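You operate a simulated robot arm through the tools that you are given. There is no shell and no other tool.

Carry out the task below with a simulated robot arm. There is one attempt and no reset: what you move stays moved.

JOB
Switch the outlets off, park the green and blue plugs, shut the tray.
Fine: the lever on the outlet tray goes off first; each plug on the rest of its colour; the other plugs, dimmer and cord switch stay.

It is judged by the outcome, as a careful person would: the job done as asked, and still so three seconds after it is handed in. It fails if anything else is knocked over, pushed out of place, dropped, spilled or broken.

ROBOT AND FRAMES
A 6-joint arm with a two-finger parallel gripper, fixed in place. Base frame: the origin is on the floor under the middle of its stand, x ahead of it, y to its left, z up. Units: mm, degrees, N and s.
With the tool pointing down near the work surface it reaches from about 460 to 880 mm from the base axis. Its first joint turns from -115.0 to 115.0 degrees. Payload 4.2 kg.
The TCP is the grasp point between the finger pads, 23 mm short of the fingertips. In the tool frame z runs along the fingers and y along their closing line. The gripper opens to 94 mm. The fingers are 38 mm wide and 10 mm thick; the gripper's body (54 by 96 mm) begins 39 mm behind the TCP.
Orientation is that of the tool frame in the base frame, as [roll, pitch, yaw] about the fixed x, y, z axes, in that order (R = Rz(yaw) Ry(pitch) Rx(roll)). With the fingers straight down and closing along the base's y, the tool's x points along the base's -x, its y along +y and its z along -z.

CONTROLS
- The arm moves only by the tool jog_arm. Its argument "motion" is a list that holds one entry, the list of rows, each a list of 7 numbers: the shift along the tool's x, y, z in units of 100 mm (1.0 is 100 mm), then the turn, a rotation vector about the tool's x, y, z in units of 60 degrees (1.0 is 60 degrees), then the finger opening in cm, from 0 to 9.4. In form: [[[dx, dy, dz, rx, ry, rz, gripper], ...]]. A call has 1 to 20 rows; each row is the pose to reach, as a shift and turn from the pose commanded when the call began, along the tool's axes at that moment. A call with a number of a shift or a turn outside -1 to 1 is refused whole. Rows are played at 5 a second. More than 50 mm and 8.6 degrees between two rows, or a gripper value outside its range, and nothing of the call is played. Where a pose cannot be reached the arm comes as near as it can. A force on the tool above 40 N (or 10 N above the force at the start of the call, whichever is more), or a blocked arm, ends the call early, and 0.2 s more pass. The fingers move at their own pace (about 108 mm/s each) and stop on an object; they squeeze with about 31 N. The grip force told is the motor's: it shows also when the fingers shut on nothing. Time passes only in rows, and 0.2 s behind the last, so rows that repeat a pose let the fingers close. It gives the time, the measured TCP pose, the force on the tool (base axes), the opening and the grip force at its end, in the units of the frame above (readings bear some noise), with the torque about the TCP (base axes, N m) and any sound that the robot's microphone picked up.
- Cameras (640 x 400 px; columns grow to the right, rows downward): "scene" is fixed at [221.7, -501.7, 1178.9]; the picture's right is [0.83, -0.56, 0.00], its down [-0.28, -0.41, -0.87] and it looks along [0.49, 0.72, -0.49] (base axes); focal length 323 px, centre (320, 200). "wrist" rides on the gripper at [86, 16, -75] in the tool frame; the picture's right is [-0.18, 0.98, 0.00], its down [-0.58, -0.11, -0.81] and it looks along [-0.79, -0.15, 0.59] (tool axes); focal length 243 px, centre (320, 200).
- grab_frame(camera): a new picture of that camera. The clock stands still meanwhile.
- raise_lower(by): slides the trunk up (or, below 0, down) by that many mm; the arm rides with it, the base frame stays. It gives what a move gives, with no picture.
- locate(camera, pixels): for up to 12 pixels [column, row] of the newest picture of that camera ("zoom" is the newest enlarged one), the place [x, y, z] in the base frame of the surface seen there, good to about 3 mm. The clock stands still meanwhile.
- enlarge(camera, box): a new picture of the part [left, top, right, bottom] of that camera's present view, enlarged. The clock stands still meanwhile.
- close_job(): hands the job in; it is judged then, once.

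Open the gripper and draw the arm clear of the work before you hand the job in, unless the task says otherwise.

The tools are called after "Emit:" as name(argument=value, ...) on one line, values as JSON. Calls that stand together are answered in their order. jog_arm: Moves the arm, as the interface text tells. Its arguments: {"type":"object","properties":{"motion":{"type":"array"}},"required":["motion"]} The other tools are called the same way: raise_lower (by) moves the trunk up or down; grab_frame (camera) takes a picture; locate (camera, pixels) gives the place of the surface under pixels of a picture; enlarge (camera, box) takes an enlarged picture of a part of a camera's view; close_job () hands the job in.

At the start:

```text
t: 0.0
ee_pos: [489.1, 119.2, 951.9]
tcp_rot: [-180.0, 0.0, -179.9]
ft_force: [0.5, -0.4, 0.4]
moment: [0.01, 0.0, -0.05]
gripper_width: 94.0
finger_force: 0.0
trunk travel left (down, up): [-550.0, 440.0]
```

scene: 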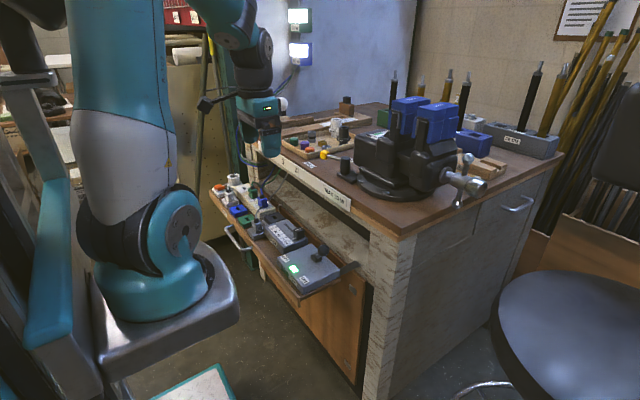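
wrist: 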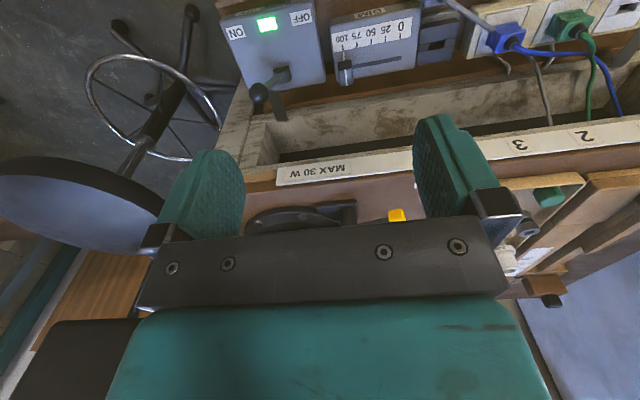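

The wrist view shows the outlet tray with a lever box (ON/OFF, green light at ~[267,24]), a dimmer and plugs; I enlarge the scene view of the tray and the wrist view to see detail.

Emit:
enlarge(camera="scene", box=[200, 160, 360, 300])

Emit:
enlarge(camera="wrist", box=[210, 0, 640, 200])

Emit:
enlarge(camera="scene", box=[260, 90, 380, 180])

```text
2.86 times, centred on (280, 230) of scene
```

zoom: 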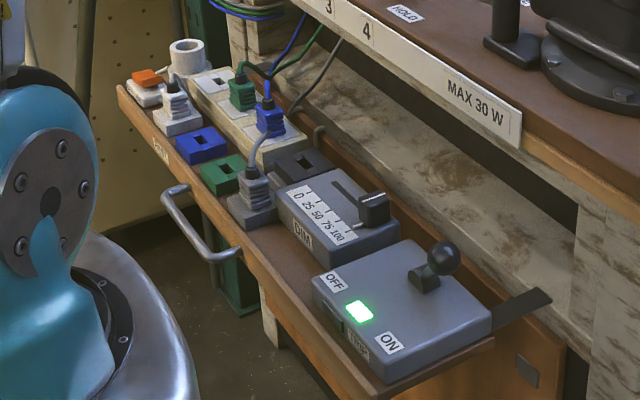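

```text
1.49 times, centred on (425, 100) of wrist
```

zoom: 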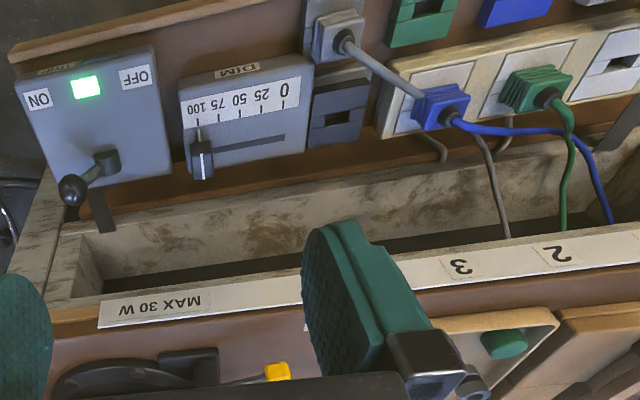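

```text
4.44 times, centred on (320, 135) of scene
```

zoom: 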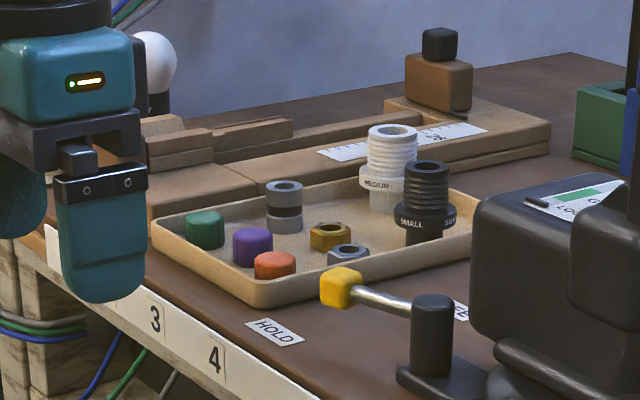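

The tray carries the rests (blue, green, grey, orange) and a strip with green and blue plugs. I take fresh pictures and enlarge for locating.

Emit:
grab_frame(camera="scene")

Emit:
grab_frame(camera="wrist")

Emit:
enlarge(camera="scene", box=[200, 160, 360, 300])

```text
taken
```

scene: 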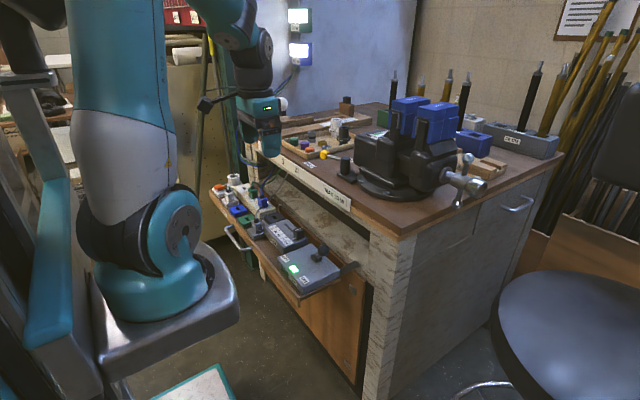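

```text
taken
```

wrist: 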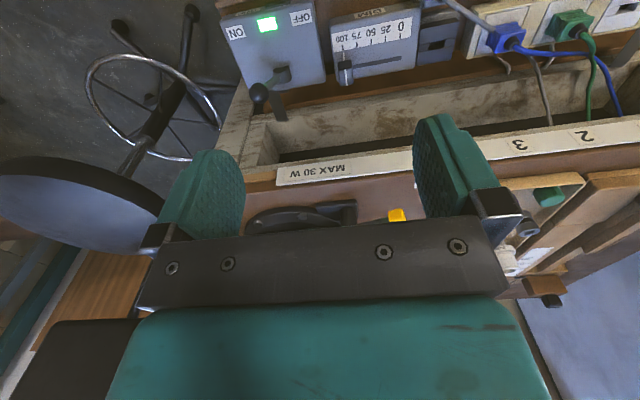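

```text
2.86 times, centred on (280, 230) of scene
```

zoom: 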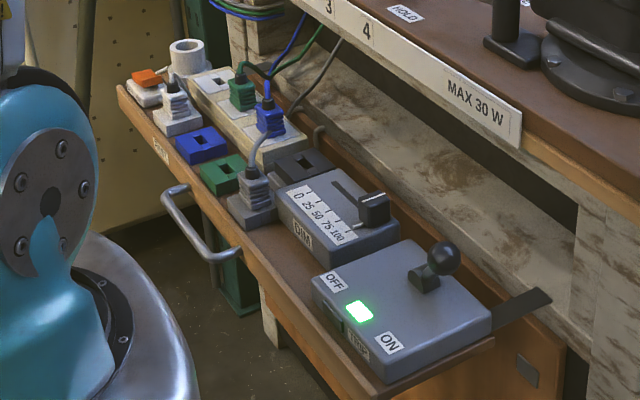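

I locate the lever, the box, plugs and rests in the zoom picture (lever knob [443,258], green plug [243,93], blue plug [269,120], rests [203,143], [222,172]).

Emit:
locate(camera="zoom", pixels=[[443, 258], [424, 280], [313, 282], [404, 242], [490, 318], [388, 343], [335, 282], [243, 93], [269, 120], [203, 137], [222, 165], [359, 310]])

Emit:
locate(camera="zoom", pixels=[[120, 92], [380, 378], [492, 345], [205, 250], [170, 190], [238, 252], [375, 205], [485, 110], [525, 130], [255, 190], [210, 80], [300, 160]])

```text
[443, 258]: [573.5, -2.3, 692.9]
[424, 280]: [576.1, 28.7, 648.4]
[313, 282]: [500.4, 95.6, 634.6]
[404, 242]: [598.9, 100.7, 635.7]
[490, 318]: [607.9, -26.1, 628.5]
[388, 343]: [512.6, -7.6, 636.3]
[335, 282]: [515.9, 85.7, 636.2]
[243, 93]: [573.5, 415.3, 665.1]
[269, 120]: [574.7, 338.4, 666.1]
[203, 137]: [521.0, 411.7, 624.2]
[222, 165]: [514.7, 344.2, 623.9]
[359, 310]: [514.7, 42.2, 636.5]
```

```text
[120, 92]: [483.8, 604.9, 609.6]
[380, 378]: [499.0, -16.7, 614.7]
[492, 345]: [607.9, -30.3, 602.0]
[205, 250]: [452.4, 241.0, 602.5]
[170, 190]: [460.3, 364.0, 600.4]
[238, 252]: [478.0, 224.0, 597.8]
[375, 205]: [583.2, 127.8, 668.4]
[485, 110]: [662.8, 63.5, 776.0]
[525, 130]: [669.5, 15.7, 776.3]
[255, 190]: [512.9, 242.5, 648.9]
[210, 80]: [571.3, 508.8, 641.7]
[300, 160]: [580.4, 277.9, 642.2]
```

The lever knob is near (579, 6, 685) leaning towards −y (ON), OFF is at +y. I lower the trunk with the gripper well clear (tip would stay above z≈770) and look again.

Emit:
raise_lower(by=-150)

Emit:
grab_frame(camera="wrist")

Emit:
grab_frame(camera="scene")

```text
t: 1.8
ee_pos: [487.7, 120.8, 802.6]
tcp_rot: [-180.0, 0.1, -179.9]
ft_force: [-0.3, -0.1, 0.5]
moment: [0.0, 0.03, -0.02]
gripper_width: 93.9
finger_force: 0.0
trunk travel left (down, up): [-400.0, 590.0]
```

```text
taken
```

wrist: 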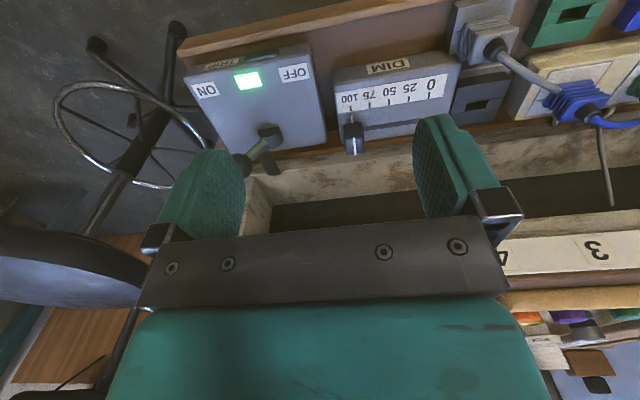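

```text
taken
```

scene: 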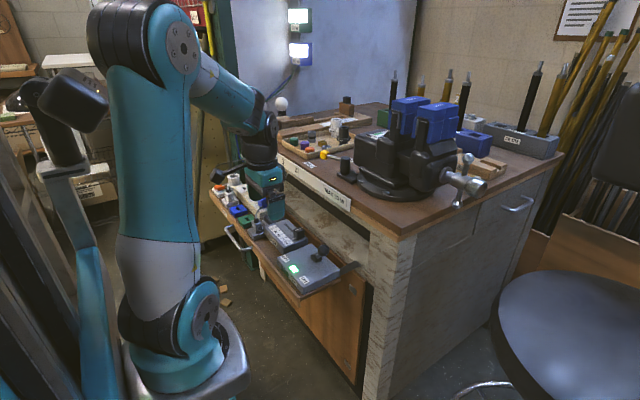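

Everything is clear after lowering. I locate the bench edge and the space below it (scene pixels along the apron) before moving the gripper near it.

Emit:
locate(camera="scene", pixels=[[300, 165], [340, 188], [370, 215], [395, 237], [345, 205], [320, 192], [280, 152], [355, 265], [360, 300], [320, 252], [310, 245], [330, 220]])

Emit:
enlarge(camera="scene", box=[260, 200, 380, 310])

```text
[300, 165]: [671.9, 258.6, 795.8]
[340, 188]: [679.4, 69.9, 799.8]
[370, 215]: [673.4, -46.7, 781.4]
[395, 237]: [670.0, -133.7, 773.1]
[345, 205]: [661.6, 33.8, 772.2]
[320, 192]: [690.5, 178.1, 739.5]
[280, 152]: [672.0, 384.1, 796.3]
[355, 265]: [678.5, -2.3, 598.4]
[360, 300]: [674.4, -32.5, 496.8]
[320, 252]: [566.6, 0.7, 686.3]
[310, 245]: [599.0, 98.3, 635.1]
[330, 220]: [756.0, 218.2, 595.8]
```

```text
3.64 times, centred on (320, 255) of scene
```

zoom: 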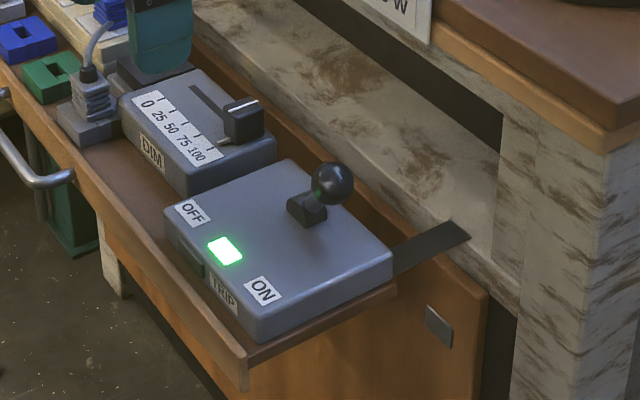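

Now I locate the lever details in the new zoom: knob [333,183], knob edges, stem base [307,208].

Emit:
locate(camera="zoom", pixels=[[333, 183], [316, 183], [350, 187], [333, 166], [333, 200], [305, 205], [295, 205], [325, 213], [310, 222], [300, 160], [390, 260], [245, 120]])

```text
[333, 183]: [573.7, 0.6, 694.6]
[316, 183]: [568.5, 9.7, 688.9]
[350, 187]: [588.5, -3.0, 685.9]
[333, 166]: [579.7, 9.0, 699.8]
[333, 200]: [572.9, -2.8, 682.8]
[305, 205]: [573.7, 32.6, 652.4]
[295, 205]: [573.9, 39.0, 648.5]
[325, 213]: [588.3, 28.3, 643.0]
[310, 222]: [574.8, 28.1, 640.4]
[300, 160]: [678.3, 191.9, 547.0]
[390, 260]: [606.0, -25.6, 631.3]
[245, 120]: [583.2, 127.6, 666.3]
```

Knob centre is about (579, 6, 687), radius ≈12. I close the fingers and move towards (579, −45) at the present height.

Emit:
jog_arm(motion=[[[-0.23, -0.23, 0, 0, 0, 0, 0], [-0.46, -0.46, 0, 0, 0, 0, 0], [-0.69, -0.69, 0, 0, 0, 0, 0], [-0.91, -0.92, 0, 0, 0, 0, 0], [-0.91, -0.92, 0, 0, 0, 0, 0]]])

```text
t: 3.0
ee_pos: [579.3, 26.7, 802.6]
tcp_rot: [-180.0, 0.0, 180.0]
ft_force: [0.0, -0.8, -0.1]
moment: [0.0, 0.03, 0.01]
gripper_width: 0.2
finger_force: 31.2
trunk travel left (down, up): [-400.0, 590.0]
```

At (579, 27, 803) with fingers shut. I move to y≈−45 and then straight down to z≈705 beside the knob.

Emit:
jog_arm(motion=[[[0, -0.36, 0, 0, 0, 0, 0], [0, -0.72, 0, 0, 0, 0, 0], [0, -0.72, 0.3, 0, 0, 0, 0], [0, -0.72, 0.6, 0, 0, 0, 0], [0, -0.72, 0.85, 0, 0, 0, 0], [0, -0.72, 0.98, 0, 0, 0, 0], [0, -0.72, 0.98, 0, 0, 0, 0]]])

Emit:
enlarge(camera="scene", box=[260, 200, 380, 310])

Emit:
grab_frame(camera="wrist")

```text
t: 4.5
ee_pos: [579.6, -44.6, 702.9]
tcp_rot: [-180.0, 0.0, -179.9]
ft_force: [-0.9, -0.4, 0.3]
moment: [0.01, 0.04, 0.01]
gripper_width: 0.2
finger_force: 30.9
trunk travel left (down, up): [-400.0, 590.0]
```

```text
3.64 times, centred on (320, 255) of scene
```

zoom: 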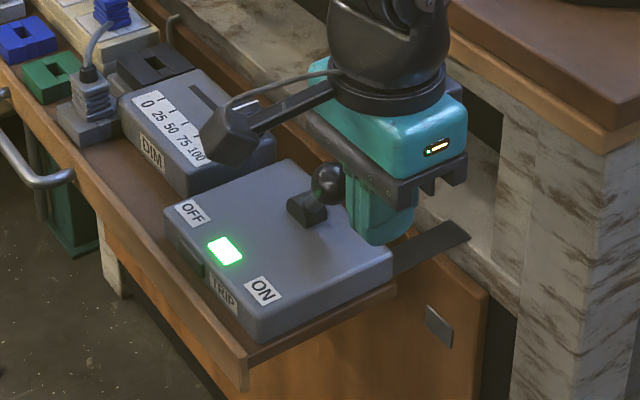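

```text
taken
```

wrist: 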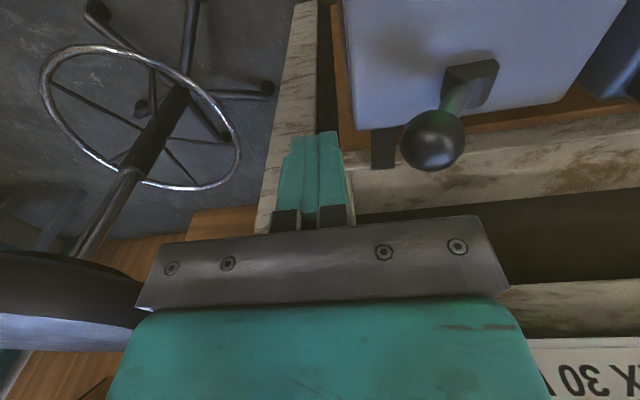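

Fingers stand at y≈−45, just right of the knob at zoom [327,182], clear of everything. I lower 8 mm and push +y in small steps.

Emit:
jog_arm(motion=[[[0, 0, 0.08, 0, 0, 0, 0], [0, 0.1, 0.08, 0, 0, 0, 0], [0, 0.2, 0.08, 0, 0, 0, 0], [0, 0.25, 0.08, 0, 0, 0, 0], [0, 0.3, 0.08, 0, 0, 0, 0], [0, 0.35, 0.08, 0, 0, 0, 0], [0, 0.4, 0.08, 0, 0, 0, 0], [0, 0.45, 0.08, 0, 0, 0, 0], [0, 0.5, 0.08, 0, 0, 0, 0], [0, 0.55, 0.08, 0, 0, 0, 0], [0, 0.6, 0.08, 0, 0, 0, 0], [0, 0.65, 0.08, 0, 0, 0, 0], [0, 0.7, 0.08, 0, 0, 0, 0]]])

Emit:
enlarge(camera="scene", box=[260, 200, 380, 310])

Emit:
grab_frame(camera="wrist")

```text
t: 6.2
ee_pos: [579.5, -7.4, 698.8]
tcp_rot: [-179.4, 0.2, 179.4]
ft_force: [-2.7, -20.0, 17.8]
moment: [-0.08, 0.04, -0.01]
gripper_width: 0.1
finger_force: 31.5
trunk travel left (down, up): [-400.0, 590.0]
stopped in row 8: the force on the tool passed its limit at 48 N (the readings are from after the stop); the commanded pose is now the measured one
```

```text
3.64 times, centred on (320, 255) of scene
```

zoom: 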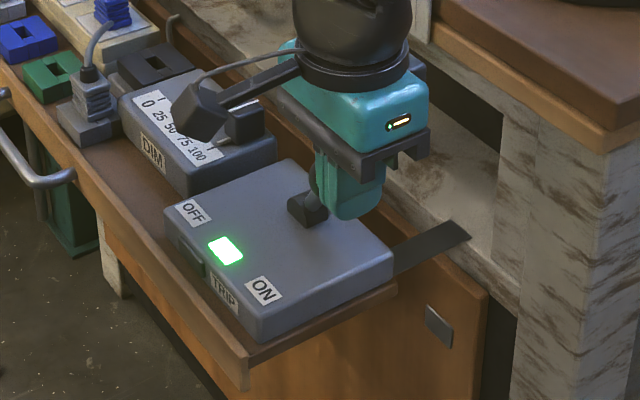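

```text
taken
```

wrist: 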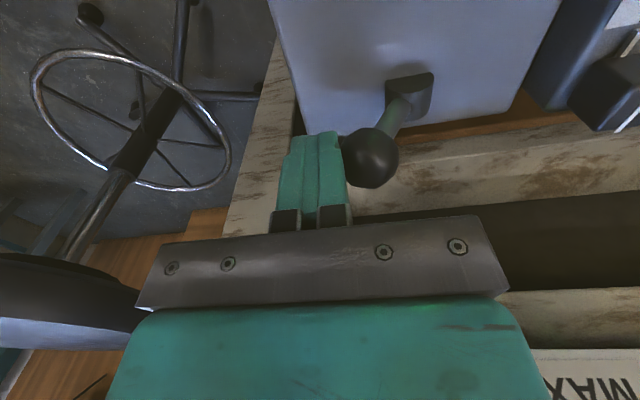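

The push stopped at 48 N with the knob having moved a little (wrist [371,158]) and friction lifting the tool (Fz +18). I continue slower, following the knob's arc (slightly up as it goes +y).

Emit:
jog_arm(motion=[[[0, 0.02, -0.01, 0, 0, 0, 0], [0, 0.04, -0.02, 0, 0, 0, 0], [0, 0.06, -0.03, 0, 0, 0, 0], [0, 0.08, -0.04, 0, 0, 0, 0], [0, 0.1, -0.05, 0, 0, 0, 0], [0, 0.12, -0.055, 0, 0, 0, 0], [0, 0.14, -0.06, 0, 0, 0, 0], [0, 0.16, -0.06, 0, 0, 0, 0]]])

Emit:
grab_frame(camera="wrist")

```text
t: 8.0
ee_pos: [579.9, 7.4, 703.1]
tcp_rot: [-179.6, 0.1, 179.6]
ft_force: [-2.3, -4.0, 7.3]
moment: [0.04, 0.03, 0.04]
gripper_width: 0.0
finger_force: 30.6
trunk travel left (down, up): [-400.0, 590.0]
```

```text
taken
```

wrist: 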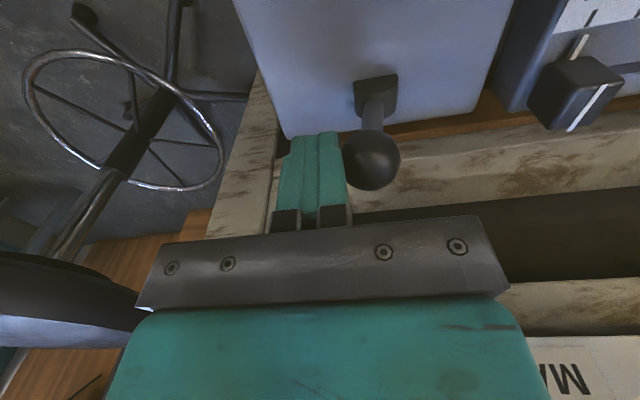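

The lever is now about upright with only ~8 N. I continue +y along the arc, now slightly downward.

Emit:
jog_arm(motion=[[[0, 0.03, 0.0, 0, 0, 0, 0], [0, 0.06, 0.0, 0, 0, 0, 0], [0, 0.09, 0.01, 0, 0, 0, 0], [0, 0.12, 0.02, 0, 0, 0, 0], [0, 0.15, 0.03, 0, 0, 0, 0], [0, 0.18, 0.04, 0, 0, 0, 0], [0, 0.21, 0.05, 0, 0, 0, 0], [0, 0.24, 0.06, 0, 0, 0, 0]]])

Emit:
grab_frame(camera="wrist")

Emit:
enlarge(camera="scene", box=[260, 200, 380, 310])

```text
t: 8.9
ee_pos: [581.1, 17.5, 705.2]
tcp_rot: [-179.7, 0.5, 179.5]
ft_force: [-6.6, -5.9, 23.3]
moment: [0.24, 0.07, 0.04]
gripper_width: 0.1
finger_force: 31.3
trunk travel left (down, up): [-400.0, 590.0]
stopped in row 4: the force on the tool passed its limit at 44 N (the readings are from after the stop); the commanded pose is now the measured one
```

```text
taken
```

wrist: 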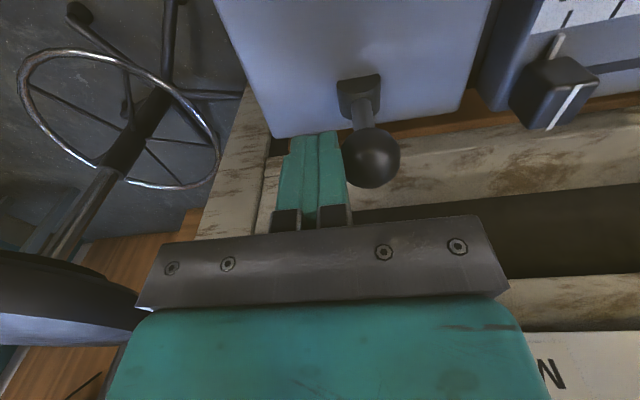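

```text
3.64 times, centred on (320, 255) of scene
```

zoom: 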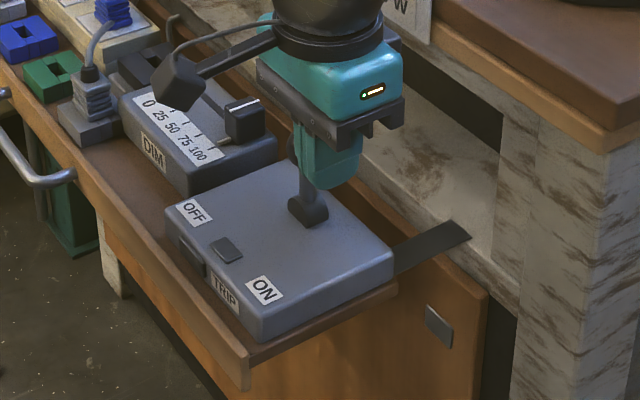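

The light has gone out and the lever is just past upright, but the finger tip rides up on the knob (Fz 23 N). I back off 6 mm, go 10 mm lower, and push again.

Emit:
jog_arm(motion=[[[0, -0.04, 0.0, 0, 0, 0, 0], [0, -0.08, 0.0, 0, 0, 0, 0], [0, -0.08, 0.06, 0, 0, 0, 0], [0, -0.08, 0.12, 0, 0, 0, 0], [0, -0.08, 0.12, 0, 0, 0, 0]]])

Emit:
grab_frame(camera="wrist")

Emit:
enlarge(camera="scene", box=[260, 200, 380, 310])

```text
t: 9.7
ee_pos: [582.9, 8.8, 702.8]
tcp_rot: [-179.6, 0.7, 179.4]
ft_force: [-8.2, -7.6, 20.9]
moment: [0.22, 0.06, 0.09]
gripper_width: 0.0
finger_force: 31.2
trunk travel left (down, up): [-400.0, 590.0]
stopped in row 3: the force on the tool passed its limit at 47 N (the readings are from after the stop); the commanded pose is now the measured one
```

```text
taken
```

wrist: 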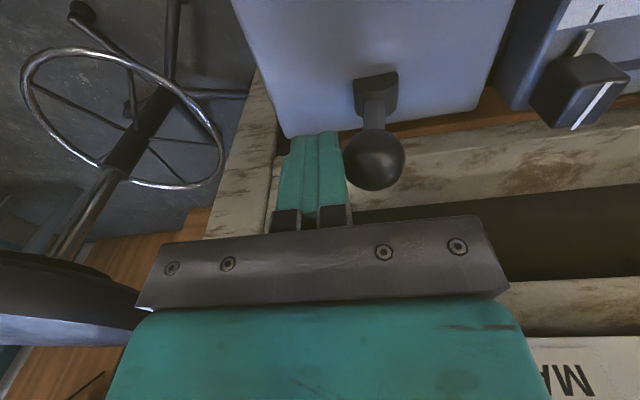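

```text
3.64 times, centred on (320, 255) of scene
```

zoom: 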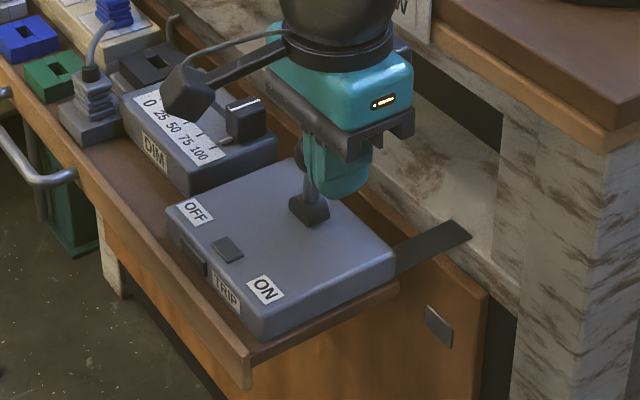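

The fingers appear to be hung up against the knob. I back straight off in −y and take a look at where the lever rests by itself.

Emit:
jog_arm(motion=[[[0, -0.05, -0.02, 0, 0, 0, 0], [0, -0.12, -0.02, 0, 0, 0, 0], [0, -0.2, -0.02, 0, 0, 0, 0], [0, -0.25, -0.02, 0, 0, 0, 0], [0, -0.25, -0.02, 0, 0, 0, 0]]])

Emit:
grab_frame(camera="wrist")

Emit:
enlarge(camera="scene", box=[280, 210, 360, 280])

```text
t: 10.8
ee_pos: [581.4, -17.1, 704.2]
tcp_rot: [-179.6, 0.5, 179.5]
ft_force: [-0.3, 0.3, 0.2]
moment: [-0.01, 0.0, -0.03]
gripper_width: 0.0
finger_force: 31.1
trunk travel left (down, up): [-400.0, 590.0]
```

```text
taken
```

wrist: 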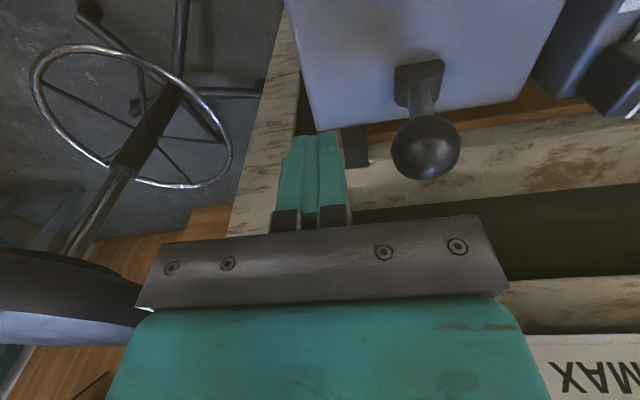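

```text
5.71 times, centred on (320, 245) of scene
```

zoom: 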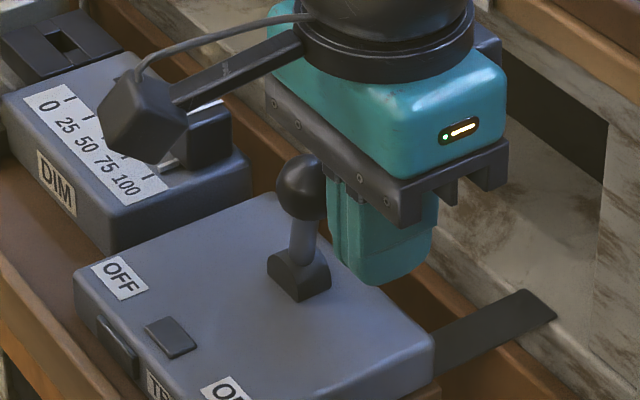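

The lever stays about upright (knob at zoom [300,187]) and the light is off. I locate the knob and stem now.

Emit:
locate(camera="zoom", pixels=[[300, 187], [279, 187], [300, 158], [300, 215], [300, 240], [300, 265], [283, 262], [325, 272], [300, 282], [124, 276]])

Emit:
locate(camera="wrist", pixels=[[425, 148], [400, 148], [450, 148], [425, 170], [425, 100], [425, 72], [300, 180], [335, 180], [415, 85], [438, 80]])

```text
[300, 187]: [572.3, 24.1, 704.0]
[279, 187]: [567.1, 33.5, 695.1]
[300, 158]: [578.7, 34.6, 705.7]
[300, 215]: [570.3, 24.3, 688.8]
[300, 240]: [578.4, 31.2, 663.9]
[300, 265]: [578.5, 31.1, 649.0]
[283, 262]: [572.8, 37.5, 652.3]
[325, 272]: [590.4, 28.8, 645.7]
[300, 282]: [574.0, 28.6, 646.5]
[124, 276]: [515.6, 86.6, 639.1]
```

```text
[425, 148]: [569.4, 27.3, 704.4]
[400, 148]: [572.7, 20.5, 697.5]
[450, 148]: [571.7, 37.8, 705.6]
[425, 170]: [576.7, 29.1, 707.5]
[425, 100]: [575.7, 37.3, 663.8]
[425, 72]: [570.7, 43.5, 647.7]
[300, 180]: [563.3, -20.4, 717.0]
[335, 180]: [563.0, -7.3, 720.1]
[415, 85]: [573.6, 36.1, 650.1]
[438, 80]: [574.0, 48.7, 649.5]
```

The knob centre is now ≈(580, 33, 695), top 708, so my fingertip had been meeting it too high. I go down 12 mm here in free space, then push +y slowly.

Emit:
jog_arm(motion=[[[0, 0, 0.06, 0, 0, 0, 0], [0, 0, 0.12, 0, 0, 0, 0], [0, 0.1, 0.12, 0, 0, 0, 0], [0, 0.18, 0.12, 0, 0, 0, 0], [0, 0.22, 0.12, 0, 0, 0, 0], [0, 0.24, 0.12, 0, 0, 0, 0], [0, 0.26, 0.12, 0, 0, 0, 0], [0, 0.28, 0.12, 0, 0, 0, 0], [0, 0.3, 0.12, 0, 0, 0, 0], [0, 0.32, 0.125, 0, 0, 0, 0], [0, 0.34, 0.13, 0, 0, 0, 0], [0, 0.36, 0.135, 0, 0, 0, 0], [0, 0.38, 0.14, 0, 0, 0, 0]]])

Emit:
grab_frame(camera="wrist")

```text
t: 13.7
ee_pos: [582.6, 21.5, 689.9]
tcp_rot: [-179.6, 0.6, 179.3]
ft_force: [-0.1, 0.0, -0.6]
moment: [-0.01, -0.01, 0.01]
gripper_width: 0.0
finger_force: 31.2
trunk travel left (down, up): [-400.0, 590.0]
```

```text
taken
```

wrist: 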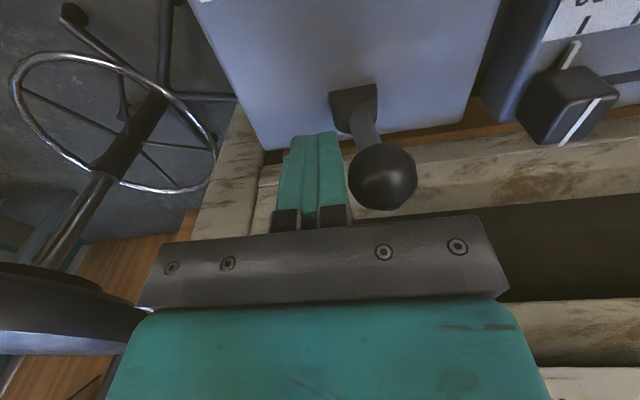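

The lever has gone over with no load left on the tool. I check its position from the scene camera.

Emit:
enlarge(camera="scene", box=[280, 210, 360, 280])

Emit:
locate(camera="wrist", pixels=[[382, 178], [360, 178], [405, 178], [382, 205], [365, 125], [355, 105]])

```text
5.71 times, centred on (320, 245) of scene
```

zoom: 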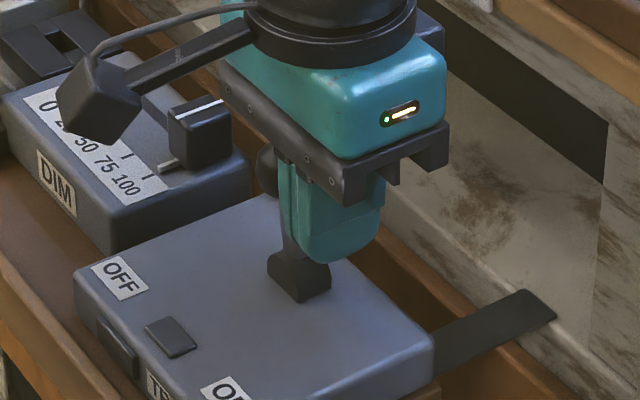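

```text
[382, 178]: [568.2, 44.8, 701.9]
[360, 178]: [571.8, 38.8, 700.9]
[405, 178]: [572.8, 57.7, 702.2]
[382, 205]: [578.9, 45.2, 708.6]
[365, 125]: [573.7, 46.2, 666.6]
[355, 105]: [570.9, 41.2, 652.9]
```

Knob is now at y≈48; ON was 28 mm off centre the other way, so there is more travel. I continue +y slowly.

Emit:
jog_arm(motion=[[[0, 0.02, 0.0, 0, 0, 0, 0], [0, 0.04, 0.0, 0, 0, 0, 0], [0, 0.06, 0.005, 0, 0, 0, 0], [0, 0.08, 0.01, 0, 0, 0, 0], [0, 0.1, 0.015, 0, 0, 0, 0], [0, 0.12, 0.02, 0, 0, 0, 0], [0, 0.14, 0.025, 0, 0, 0, 0], [0, 0.16, 0.03, 0, 0, 0, 0], [0, 0.18, 0.035, 0, 0, 0, 0], [0, 0.2, 0.04, 0, 0, 0, 0]]])

Emit:
grab_frame(camera="wrist")

Emit:
enlarge(camera="scene", box=[280, 210, 360, 280])

```text
t: 15.8
ee_pos: [581.6, 41.9, 685.8]
tcp_rot: [-179.6, 0.6, 179.3]
ft_force: [0.1, -2.3, 1.9]
moment: [-0.06, -0.02, 0.03]
gripper_width: 0.0
finger_force: 31.3
trunk travel left (down, up): [-400.0, 590.0]
```

```text
taken
```

wrist: 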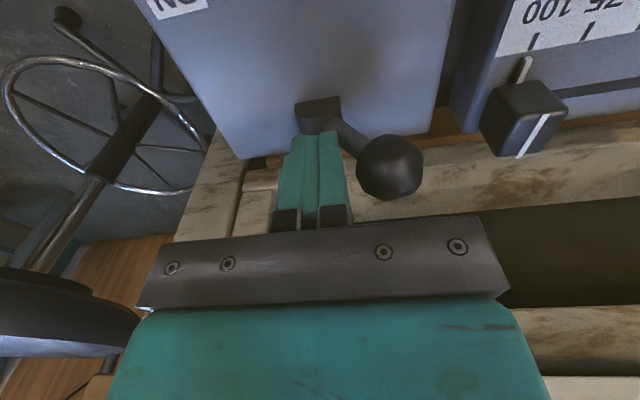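

```text
5.71 times, centred on (320, 245) of scene
```

zoom: 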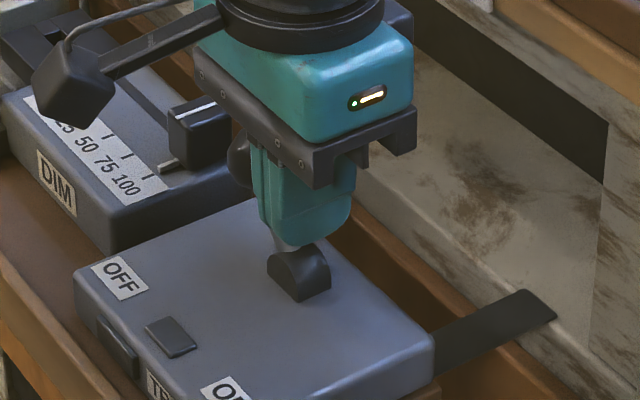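

The lever leans clearly towards OFF. I locate the knob to compare with the expected mirror position.

Emit:
locate(camera="wrist", pixels=[[388, 165], [370, 165], [412, 165], [388, 195], [350, 140], [315, 115]])

```text
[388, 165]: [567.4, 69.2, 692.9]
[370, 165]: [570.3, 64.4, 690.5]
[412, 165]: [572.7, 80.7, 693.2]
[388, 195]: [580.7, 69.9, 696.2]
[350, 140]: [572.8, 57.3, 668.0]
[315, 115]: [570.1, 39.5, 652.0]
```

Knob centre ≈(580, 70, 683) — mirror of ON. I press a few mm further to be sure it is at its stop (watching the force).

Emit:
jog_arm(motion=[[[0, 0.01, 0.0, 0, 0, 0, 0], [0, 0.02, 0.0, 0, 0, 0, 0], [0, 0.03, 0.0, 0, 0, 0, 0], [0, 0.04, 0.0, 0, 0, 0, 0]]])

Emit:
locate(camera="wrist", pixels=[[388, 165]])

```text
t: 17.0
ee_pos: [582.5, 43.4, 685.9]
tcp_rot: [-178.9, 0.7, 178.9]
ft_force: [-3.1, -21.4, 14.1]
moment: [-0.37, 0.11, 0.11]
gripper_width: 0.0
finger_force: 30.8
trunk travel left (down, up): [-400.0, 590.0]
stopped in row 4: the force on the tool passed its limit at 41 N (the readings are from after the stop); the commanded pose is now the measured one
```

```text
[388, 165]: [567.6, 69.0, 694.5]
```

The force rises to 41 N at the stop, so the lever is fully OFF. I back away in −y and lift straight up.

Emit:
jog_arm(motion=[[[0, -0.08, 0.0, 0, 0, 0, 0], [0, -0.15, 0.0, 0, 0, 0, 0], [0, -0.15, -0.3, 0, 0, 0, 0], [0, -0.15, -0.6, 0, 0, 0, 0], [0, -0.15, -0.9, 0, 0, 0, 0], [0.3, 0, -1.0, 0, 0, 0, 0], [0.6, 0.3, -1.0, 0, 0, 0, 0], [0.9, 0.6, -1.0, 0, 0, 0, 0], [1.0, 0.95, -1.0, 0, 0, 0, 0]]])

Emit:
enlarge(camera="scene", box=[260, 190, 380, 300])

Emit:
grab_frame(camera="wrist")

```text
t: 19.0
ee_pos: [482.3, 144.3, 784.1]
tcp_rot: [-179.2, 0.6, 179.0]
ft_force: [-0.2, -0.2, 0.2]
moment: [0.0, -0.01, 0.0]
gripper_width: 0.2
finger_force: 30.8
trunk travel left (down, up): [-400.0, 590.0]
```

```text
3.64 times, centred on (320, 245) of scene
```

zoom: 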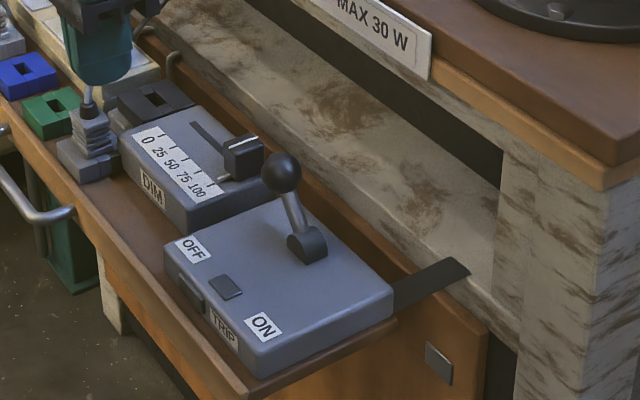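

```text
taken
```

wrist: 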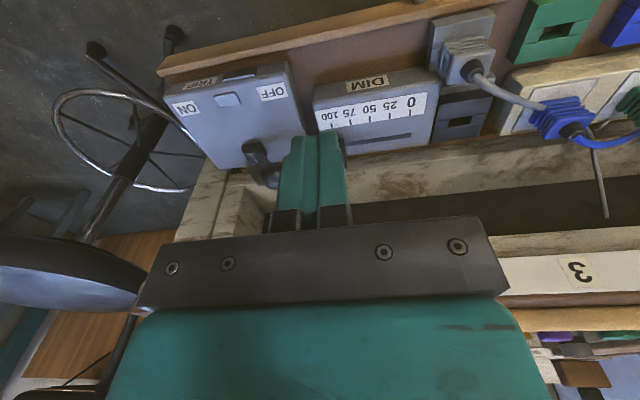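

Lever is at OFF and stays there. Now I move to y≈330 at this height (levelling the small tool tilt) with the fingers still shut, to look at plugs and rests.

Emit:
jog_arm(motion=[[[0, 0.3, -0.1, -0.013, 0.01, -0.017, 0], [0, 0.6, -0.2, -0.013, 0.01, -0.017, 0], [0, 0.95, -0.3, -0.013, 0.01, -0.017, 0]]])

Emit:
jog_arm(motion=[[[0, 0.35, -0.1, 0, 0, 0, 0], [0, 0.7, -0.2, 0, 0, 0, 0], [0, 0.95, -0.3, 0, 0, 0, 0], [0, 0.95, -0.3, 0, 0, 0, 0]]])

Emit:
grab_frame(camera="wrist")

Emit:
enlarge(camera="wrist", box=[180, 0, 640, 240])

Emit:
grab_frame(camera="scene")

```text
t: 19.8
ee_pos: [484.1, 239.2, 811.2]
tcp_rot: [-179.9, 0.0, -180.0]
ft_force: [0.3, -0.2, 0.4]
moment: [0.02, -0.01, -0.02]
gripper_width: 0.1
finger_force: 31.4
trunk travel left (down, up): [-400.0, 590.0]
```

```text
t: 20.8
ee_pos: [483.8, 330.9, 842.0]
tcp_rot: [-179.9, 0.0, -179.9]
ft_force: [0.4, -0.1, -0.8]
moment: [0.03, -0.03, 0.02]
gripper_width: 0.0
finger_force: 31.3
trunk travel left (down, up): [-400.0, 590.0]
```

```text
taken
```

wrist: 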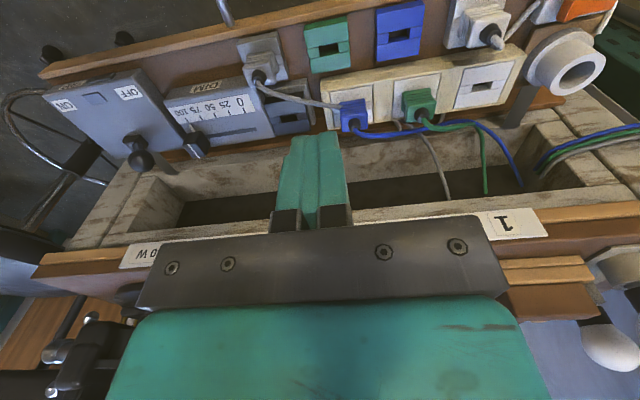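

```text
1.39 times, centred on (410, 120) of wrist
```

zoom: 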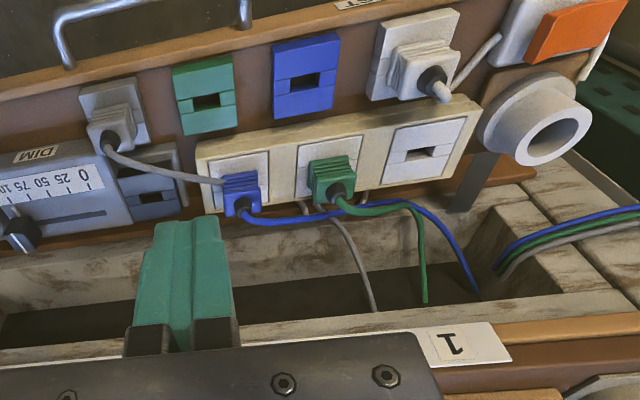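

```text
taken
```

scene: 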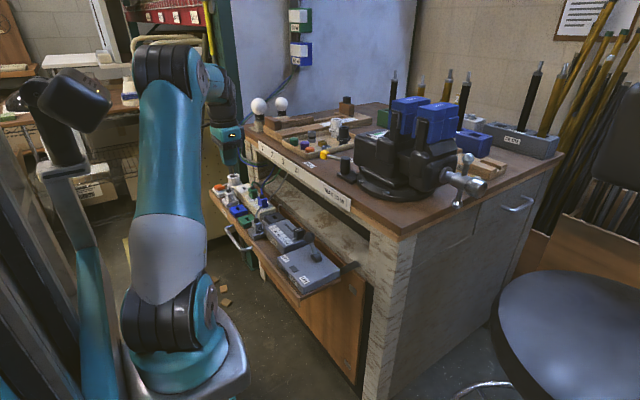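

I see blue plug at wrist [353,113], green at [417,103], rests green [328,45] and blue [400,30] with slots. I enlarge both plugs and rests.

Emit:
enlarge(camera="wrist", box=[300, 0, 530, 144])

Emit:
locate(camera="zoom", pixels=[[75, 140], [320, 290], [75, 118], [275, 105], [275, 80], [150, 315], [325, 285], [145, 290], [140, 340], [320, 265], [345, 290], [300, 295]])

Emit:
enlarge(camera="scene", box=[210, 165, 290, 235])

```text
2.78 times, centred on (415, 72) of wrist
```

zoom: 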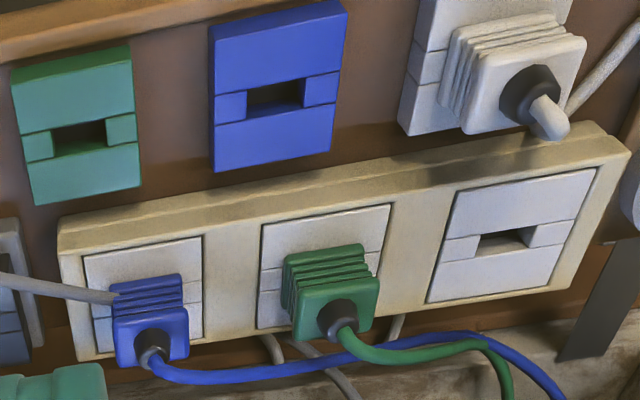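

```text
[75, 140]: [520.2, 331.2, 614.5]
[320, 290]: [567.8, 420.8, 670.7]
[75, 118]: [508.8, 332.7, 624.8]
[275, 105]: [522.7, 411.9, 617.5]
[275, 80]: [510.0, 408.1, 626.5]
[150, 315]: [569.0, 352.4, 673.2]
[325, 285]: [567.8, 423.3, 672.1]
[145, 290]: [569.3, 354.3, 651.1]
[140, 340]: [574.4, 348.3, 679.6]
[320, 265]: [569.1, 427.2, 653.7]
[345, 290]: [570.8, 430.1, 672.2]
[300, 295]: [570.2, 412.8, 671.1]
```

```text
5.71 times, centred on (250, 200) of scene
```

zoom: 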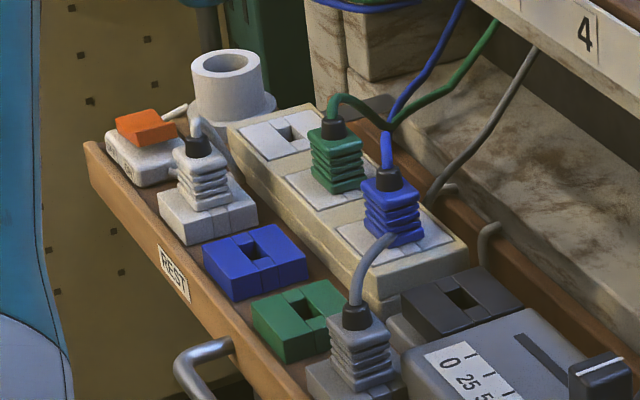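

Plugs stand upright in the strip with the cords leaving on top; rests have matching slots. I enlarge smaller regions for precise locating of the rests.

Emit:
enlarge(camera="wrist", box=[296, 0, 440, 90])

```text
4.44 times, centred on (368, 45) of wrist
```

zoom: 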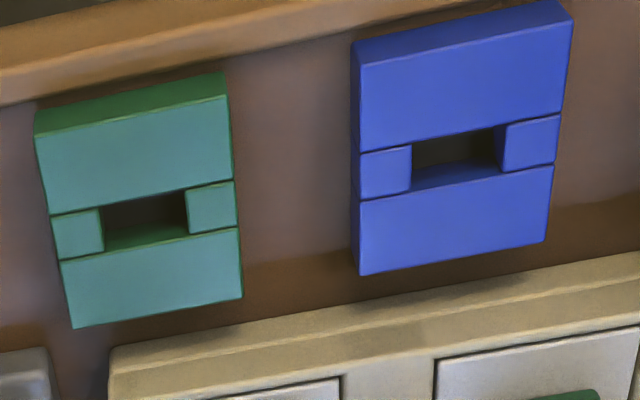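

I locate the corners of both rest tops and their slot edges in this zoom.

Emit:
locate(camera="zoom", pixels=[[42, 141], [225, 102], [236, 293], [77, 320], [97, 235], [194, 210], [365, 71], [565, 26], [540, 236], [367, 268], [405, 170], [505, 145]])

Emit:
locate(camera="zoom", pixels=[[145, 155], [150, 275], [76, 230], [212, 208], [460, 100], [455, 210], [386, 172], [530, 140], [150, 190], [150, 247], [455, 125], [455, 185]])

```text
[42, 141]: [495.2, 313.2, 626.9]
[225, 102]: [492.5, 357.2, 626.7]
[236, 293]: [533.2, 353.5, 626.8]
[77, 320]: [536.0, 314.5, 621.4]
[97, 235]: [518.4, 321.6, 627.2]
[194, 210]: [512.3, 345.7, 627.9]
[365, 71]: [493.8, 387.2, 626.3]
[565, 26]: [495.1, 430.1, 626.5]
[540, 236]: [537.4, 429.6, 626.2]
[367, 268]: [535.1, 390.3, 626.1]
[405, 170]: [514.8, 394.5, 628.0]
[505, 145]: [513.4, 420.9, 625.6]
```

```text
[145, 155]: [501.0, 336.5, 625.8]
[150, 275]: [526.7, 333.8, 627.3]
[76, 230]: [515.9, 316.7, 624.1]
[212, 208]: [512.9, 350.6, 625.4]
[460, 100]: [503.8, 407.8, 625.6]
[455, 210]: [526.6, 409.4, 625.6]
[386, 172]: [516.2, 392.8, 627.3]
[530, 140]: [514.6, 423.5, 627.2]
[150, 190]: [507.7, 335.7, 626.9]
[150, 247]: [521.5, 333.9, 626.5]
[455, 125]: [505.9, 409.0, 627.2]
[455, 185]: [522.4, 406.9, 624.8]
```

Rests: green centre ≈(514.5, 334.3), blue ≈(515, 409), tops at z≈626.5. Now the plugs.

Emit:
enlarge(camera="wrist", box=[320, 65, 464, 155])

```text
4.44 times, centred on (392, 110) of wrist
```

zoom: 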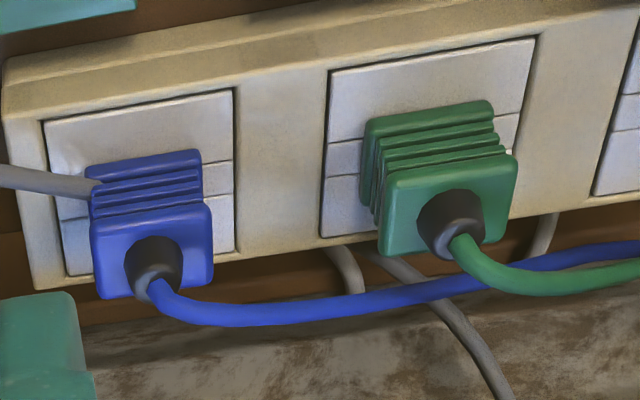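

I locate the plugs' top-face corners and the socket plate edges.

Emit:
locate(camera="zoom", pixels=[[97, 228], [205, 211], [208, 276], [105, 292], [392, 188], [510, 162], [497, 238], [386, 248], [150, 225], [450, 178], [155, 255], [455, 215]])

Emit:
locate(camera="zoom", pixels=[[50, 127], [228, 95], [229, 244], [72, 268], [335, 77], [530, 44], [327, 230], [120, 130], [440, 80], [15, 125], [45, 280], [620, 190]])

Emit:
locate(camera="zoom", pixels=[[88, 170], [200, 155], [90, 190], [95, 245], [365, 130], [490, 105], [145, 285], [470, 240], [160, 295], [465, 250], [15, 90], [625, 10]])

```text
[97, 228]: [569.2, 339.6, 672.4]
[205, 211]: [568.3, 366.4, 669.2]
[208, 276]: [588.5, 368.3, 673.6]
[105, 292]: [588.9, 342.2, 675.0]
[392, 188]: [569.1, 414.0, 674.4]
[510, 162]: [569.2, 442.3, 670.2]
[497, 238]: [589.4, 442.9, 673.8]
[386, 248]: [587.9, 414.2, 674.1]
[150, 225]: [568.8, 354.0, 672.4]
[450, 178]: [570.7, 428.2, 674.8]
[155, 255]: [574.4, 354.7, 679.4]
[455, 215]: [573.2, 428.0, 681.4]
```

```text
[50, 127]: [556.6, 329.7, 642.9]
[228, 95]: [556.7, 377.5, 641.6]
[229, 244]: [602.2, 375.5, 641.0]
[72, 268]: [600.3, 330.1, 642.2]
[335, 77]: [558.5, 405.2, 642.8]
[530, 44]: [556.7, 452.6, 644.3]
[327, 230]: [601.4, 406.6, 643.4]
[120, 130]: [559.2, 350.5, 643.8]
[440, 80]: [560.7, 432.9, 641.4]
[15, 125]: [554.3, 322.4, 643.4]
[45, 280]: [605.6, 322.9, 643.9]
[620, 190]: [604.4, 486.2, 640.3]
```

```text
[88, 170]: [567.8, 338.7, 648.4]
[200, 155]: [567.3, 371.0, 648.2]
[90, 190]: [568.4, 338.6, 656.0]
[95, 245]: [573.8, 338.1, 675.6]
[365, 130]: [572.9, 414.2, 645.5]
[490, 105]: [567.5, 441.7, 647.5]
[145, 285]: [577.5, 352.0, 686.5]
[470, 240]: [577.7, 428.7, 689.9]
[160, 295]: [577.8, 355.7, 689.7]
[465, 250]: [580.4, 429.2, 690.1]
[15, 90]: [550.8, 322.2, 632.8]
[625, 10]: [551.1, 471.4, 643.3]
```

Plug centres: blue ≈(579, 353.7), green ≈(579, 428.7), tops z≈674, socket plate z≈642.5. I measure the cord runs above the plugs before gripping.

Emit:
locate(camera="zoom", pixels=[[165, 300], [190, 312], [230, 313], [300, 310], [400, 298], [500, 275], [600, 250], [470, 258], [490, 272], [520, 283], [560, 283], [620, 275]])

Emit:
locate(camera="wrist", pixels=[[450, 125], [470, 125], [480, 140], [485, 160], [485, 190], [500, 145], [515, 165], [522, 183], [575, 145], [600, 135], [395, 125], [440, 180]])

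```text
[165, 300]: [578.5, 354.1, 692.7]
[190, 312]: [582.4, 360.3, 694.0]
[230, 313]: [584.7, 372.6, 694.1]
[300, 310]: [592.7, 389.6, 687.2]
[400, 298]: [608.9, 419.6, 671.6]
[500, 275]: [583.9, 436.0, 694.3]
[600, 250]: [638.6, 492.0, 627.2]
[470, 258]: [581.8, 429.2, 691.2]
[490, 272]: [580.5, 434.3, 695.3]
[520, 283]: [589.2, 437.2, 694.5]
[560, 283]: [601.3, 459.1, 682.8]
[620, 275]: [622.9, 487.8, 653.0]
```

```text
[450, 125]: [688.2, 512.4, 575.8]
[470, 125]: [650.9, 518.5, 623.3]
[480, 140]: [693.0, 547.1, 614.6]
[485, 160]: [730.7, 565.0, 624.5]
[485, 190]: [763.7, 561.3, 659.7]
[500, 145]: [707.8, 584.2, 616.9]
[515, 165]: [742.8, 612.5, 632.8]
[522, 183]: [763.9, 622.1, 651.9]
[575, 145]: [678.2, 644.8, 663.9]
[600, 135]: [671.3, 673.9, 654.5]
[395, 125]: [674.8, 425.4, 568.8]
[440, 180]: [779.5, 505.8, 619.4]
```

Cords leave the plug tops, the blue one running +y at (585–593, 372–390, z≈690) and behind the green plug at x≥600. I'll grip green closing along y with the fingers offset to smaller x (TCP x≈570) to stay clear of it; first I move above it, opening to 44 mm.

Emit:
jog_arm(motion=[[[-0.29, 0.33, 0, 0, 0, 0, 4.4], [-0.58, 0.65, 0, 0, 0, 0, 4.4], [-0.86, 0.978, 0, 0, 0, 0, 4.4], [-0.86, 0.978, 0.3, 0, 0, 0, 4.4], [-0.86, 0.978, 0.6, 0, 0, 0, 4.4], [-0.86, 0.978, 0.9, 0, 0, 0, 4.4], [-0.86, 0.978, 0.9, 0, 0, 0, 4.4]]])

Emit:
grab_frame(camera="wrist")

Emit:
enlarge(camera="scene", box=[210, 150, 310, 230])

```text
t: 22.4
ee_pos: [568.8, 431.0, 749.8]
tcp_rot: [-180.0, 0.0, -179.9]
ft_force: [-0.1, 0.1, 0.5]
moment: [0.01, -0.02, -0.01]
gripper_width: 44.0
finger_force: 0.0
trunk travel left (down, up): [-400.0, 590.0]
```

```text
taken
```

wrist: 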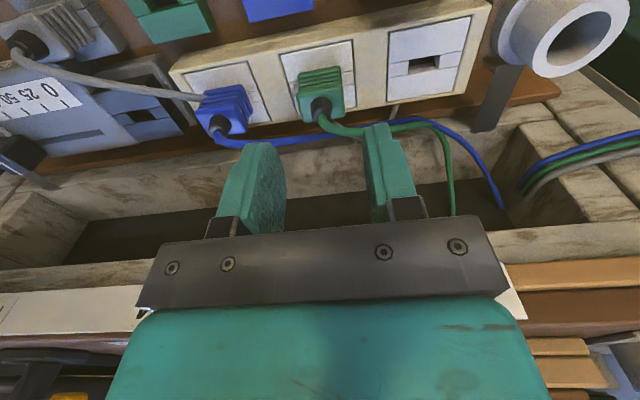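

```text
5.00 times, centred on (260, 190) of scene
```

zoom: 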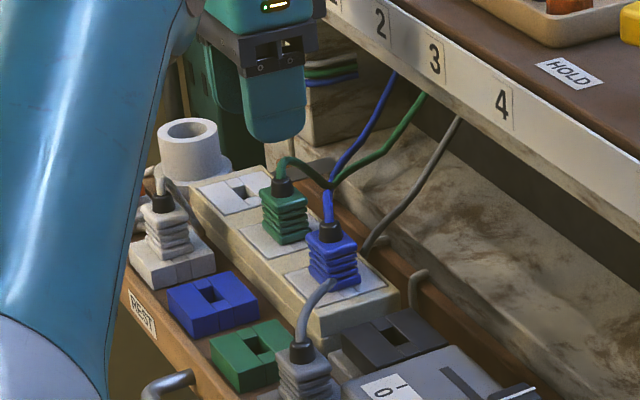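

Now over the green plug (wrist [320,95]). I enlarge to re-measure the plug centre from here.

Emit:
enlarge(camera="wrist", box=[180, 40, 380, 165])

```text
3.20 times, centred on (280, 102) of wrist
```

zoom: 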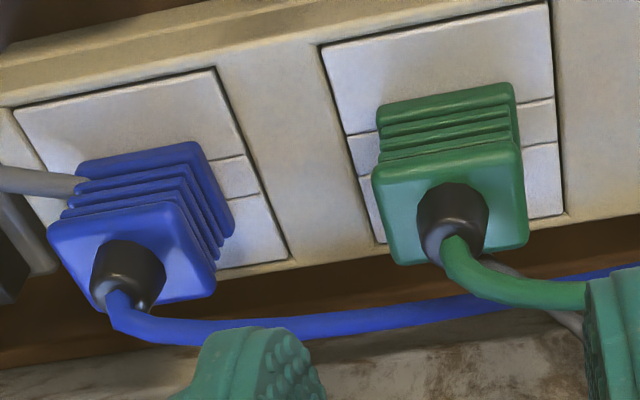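

I locate the green plug's top-face edges and plate edges in this zoom.

Emit:
locate(camera="zoom", pixels=[[381, 183], [516, 155], [520, 240], [398, 257], [450, 168], [385, 220], [518, 195], [325, 50], [545, 10], [560, 208], [65, 230], [205, 280]])

Emit:
locate(camera="zoom", pixels=[[460, 245], [480, 280], [520, 298], [560, 300], [110, 290], [150, 325], [220, 330], [350, 322], [450, 310], [85, 220], [190, 210], [110, 270]])

```text
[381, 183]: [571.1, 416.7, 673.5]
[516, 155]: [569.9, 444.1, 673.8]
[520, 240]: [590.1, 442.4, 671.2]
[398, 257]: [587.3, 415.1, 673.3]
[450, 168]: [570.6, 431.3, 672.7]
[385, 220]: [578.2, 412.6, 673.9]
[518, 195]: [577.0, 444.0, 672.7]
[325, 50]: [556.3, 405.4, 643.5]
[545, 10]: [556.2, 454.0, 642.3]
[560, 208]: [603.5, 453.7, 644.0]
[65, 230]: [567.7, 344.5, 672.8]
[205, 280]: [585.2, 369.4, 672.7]
```

```text
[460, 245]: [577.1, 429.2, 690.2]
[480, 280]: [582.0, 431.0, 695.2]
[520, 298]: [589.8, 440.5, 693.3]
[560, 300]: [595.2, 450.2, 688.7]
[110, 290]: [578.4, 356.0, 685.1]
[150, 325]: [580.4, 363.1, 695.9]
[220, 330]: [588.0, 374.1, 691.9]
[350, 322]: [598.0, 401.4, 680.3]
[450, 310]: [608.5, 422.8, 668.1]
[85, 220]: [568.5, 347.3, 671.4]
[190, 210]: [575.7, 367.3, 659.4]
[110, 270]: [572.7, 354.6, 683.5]
```

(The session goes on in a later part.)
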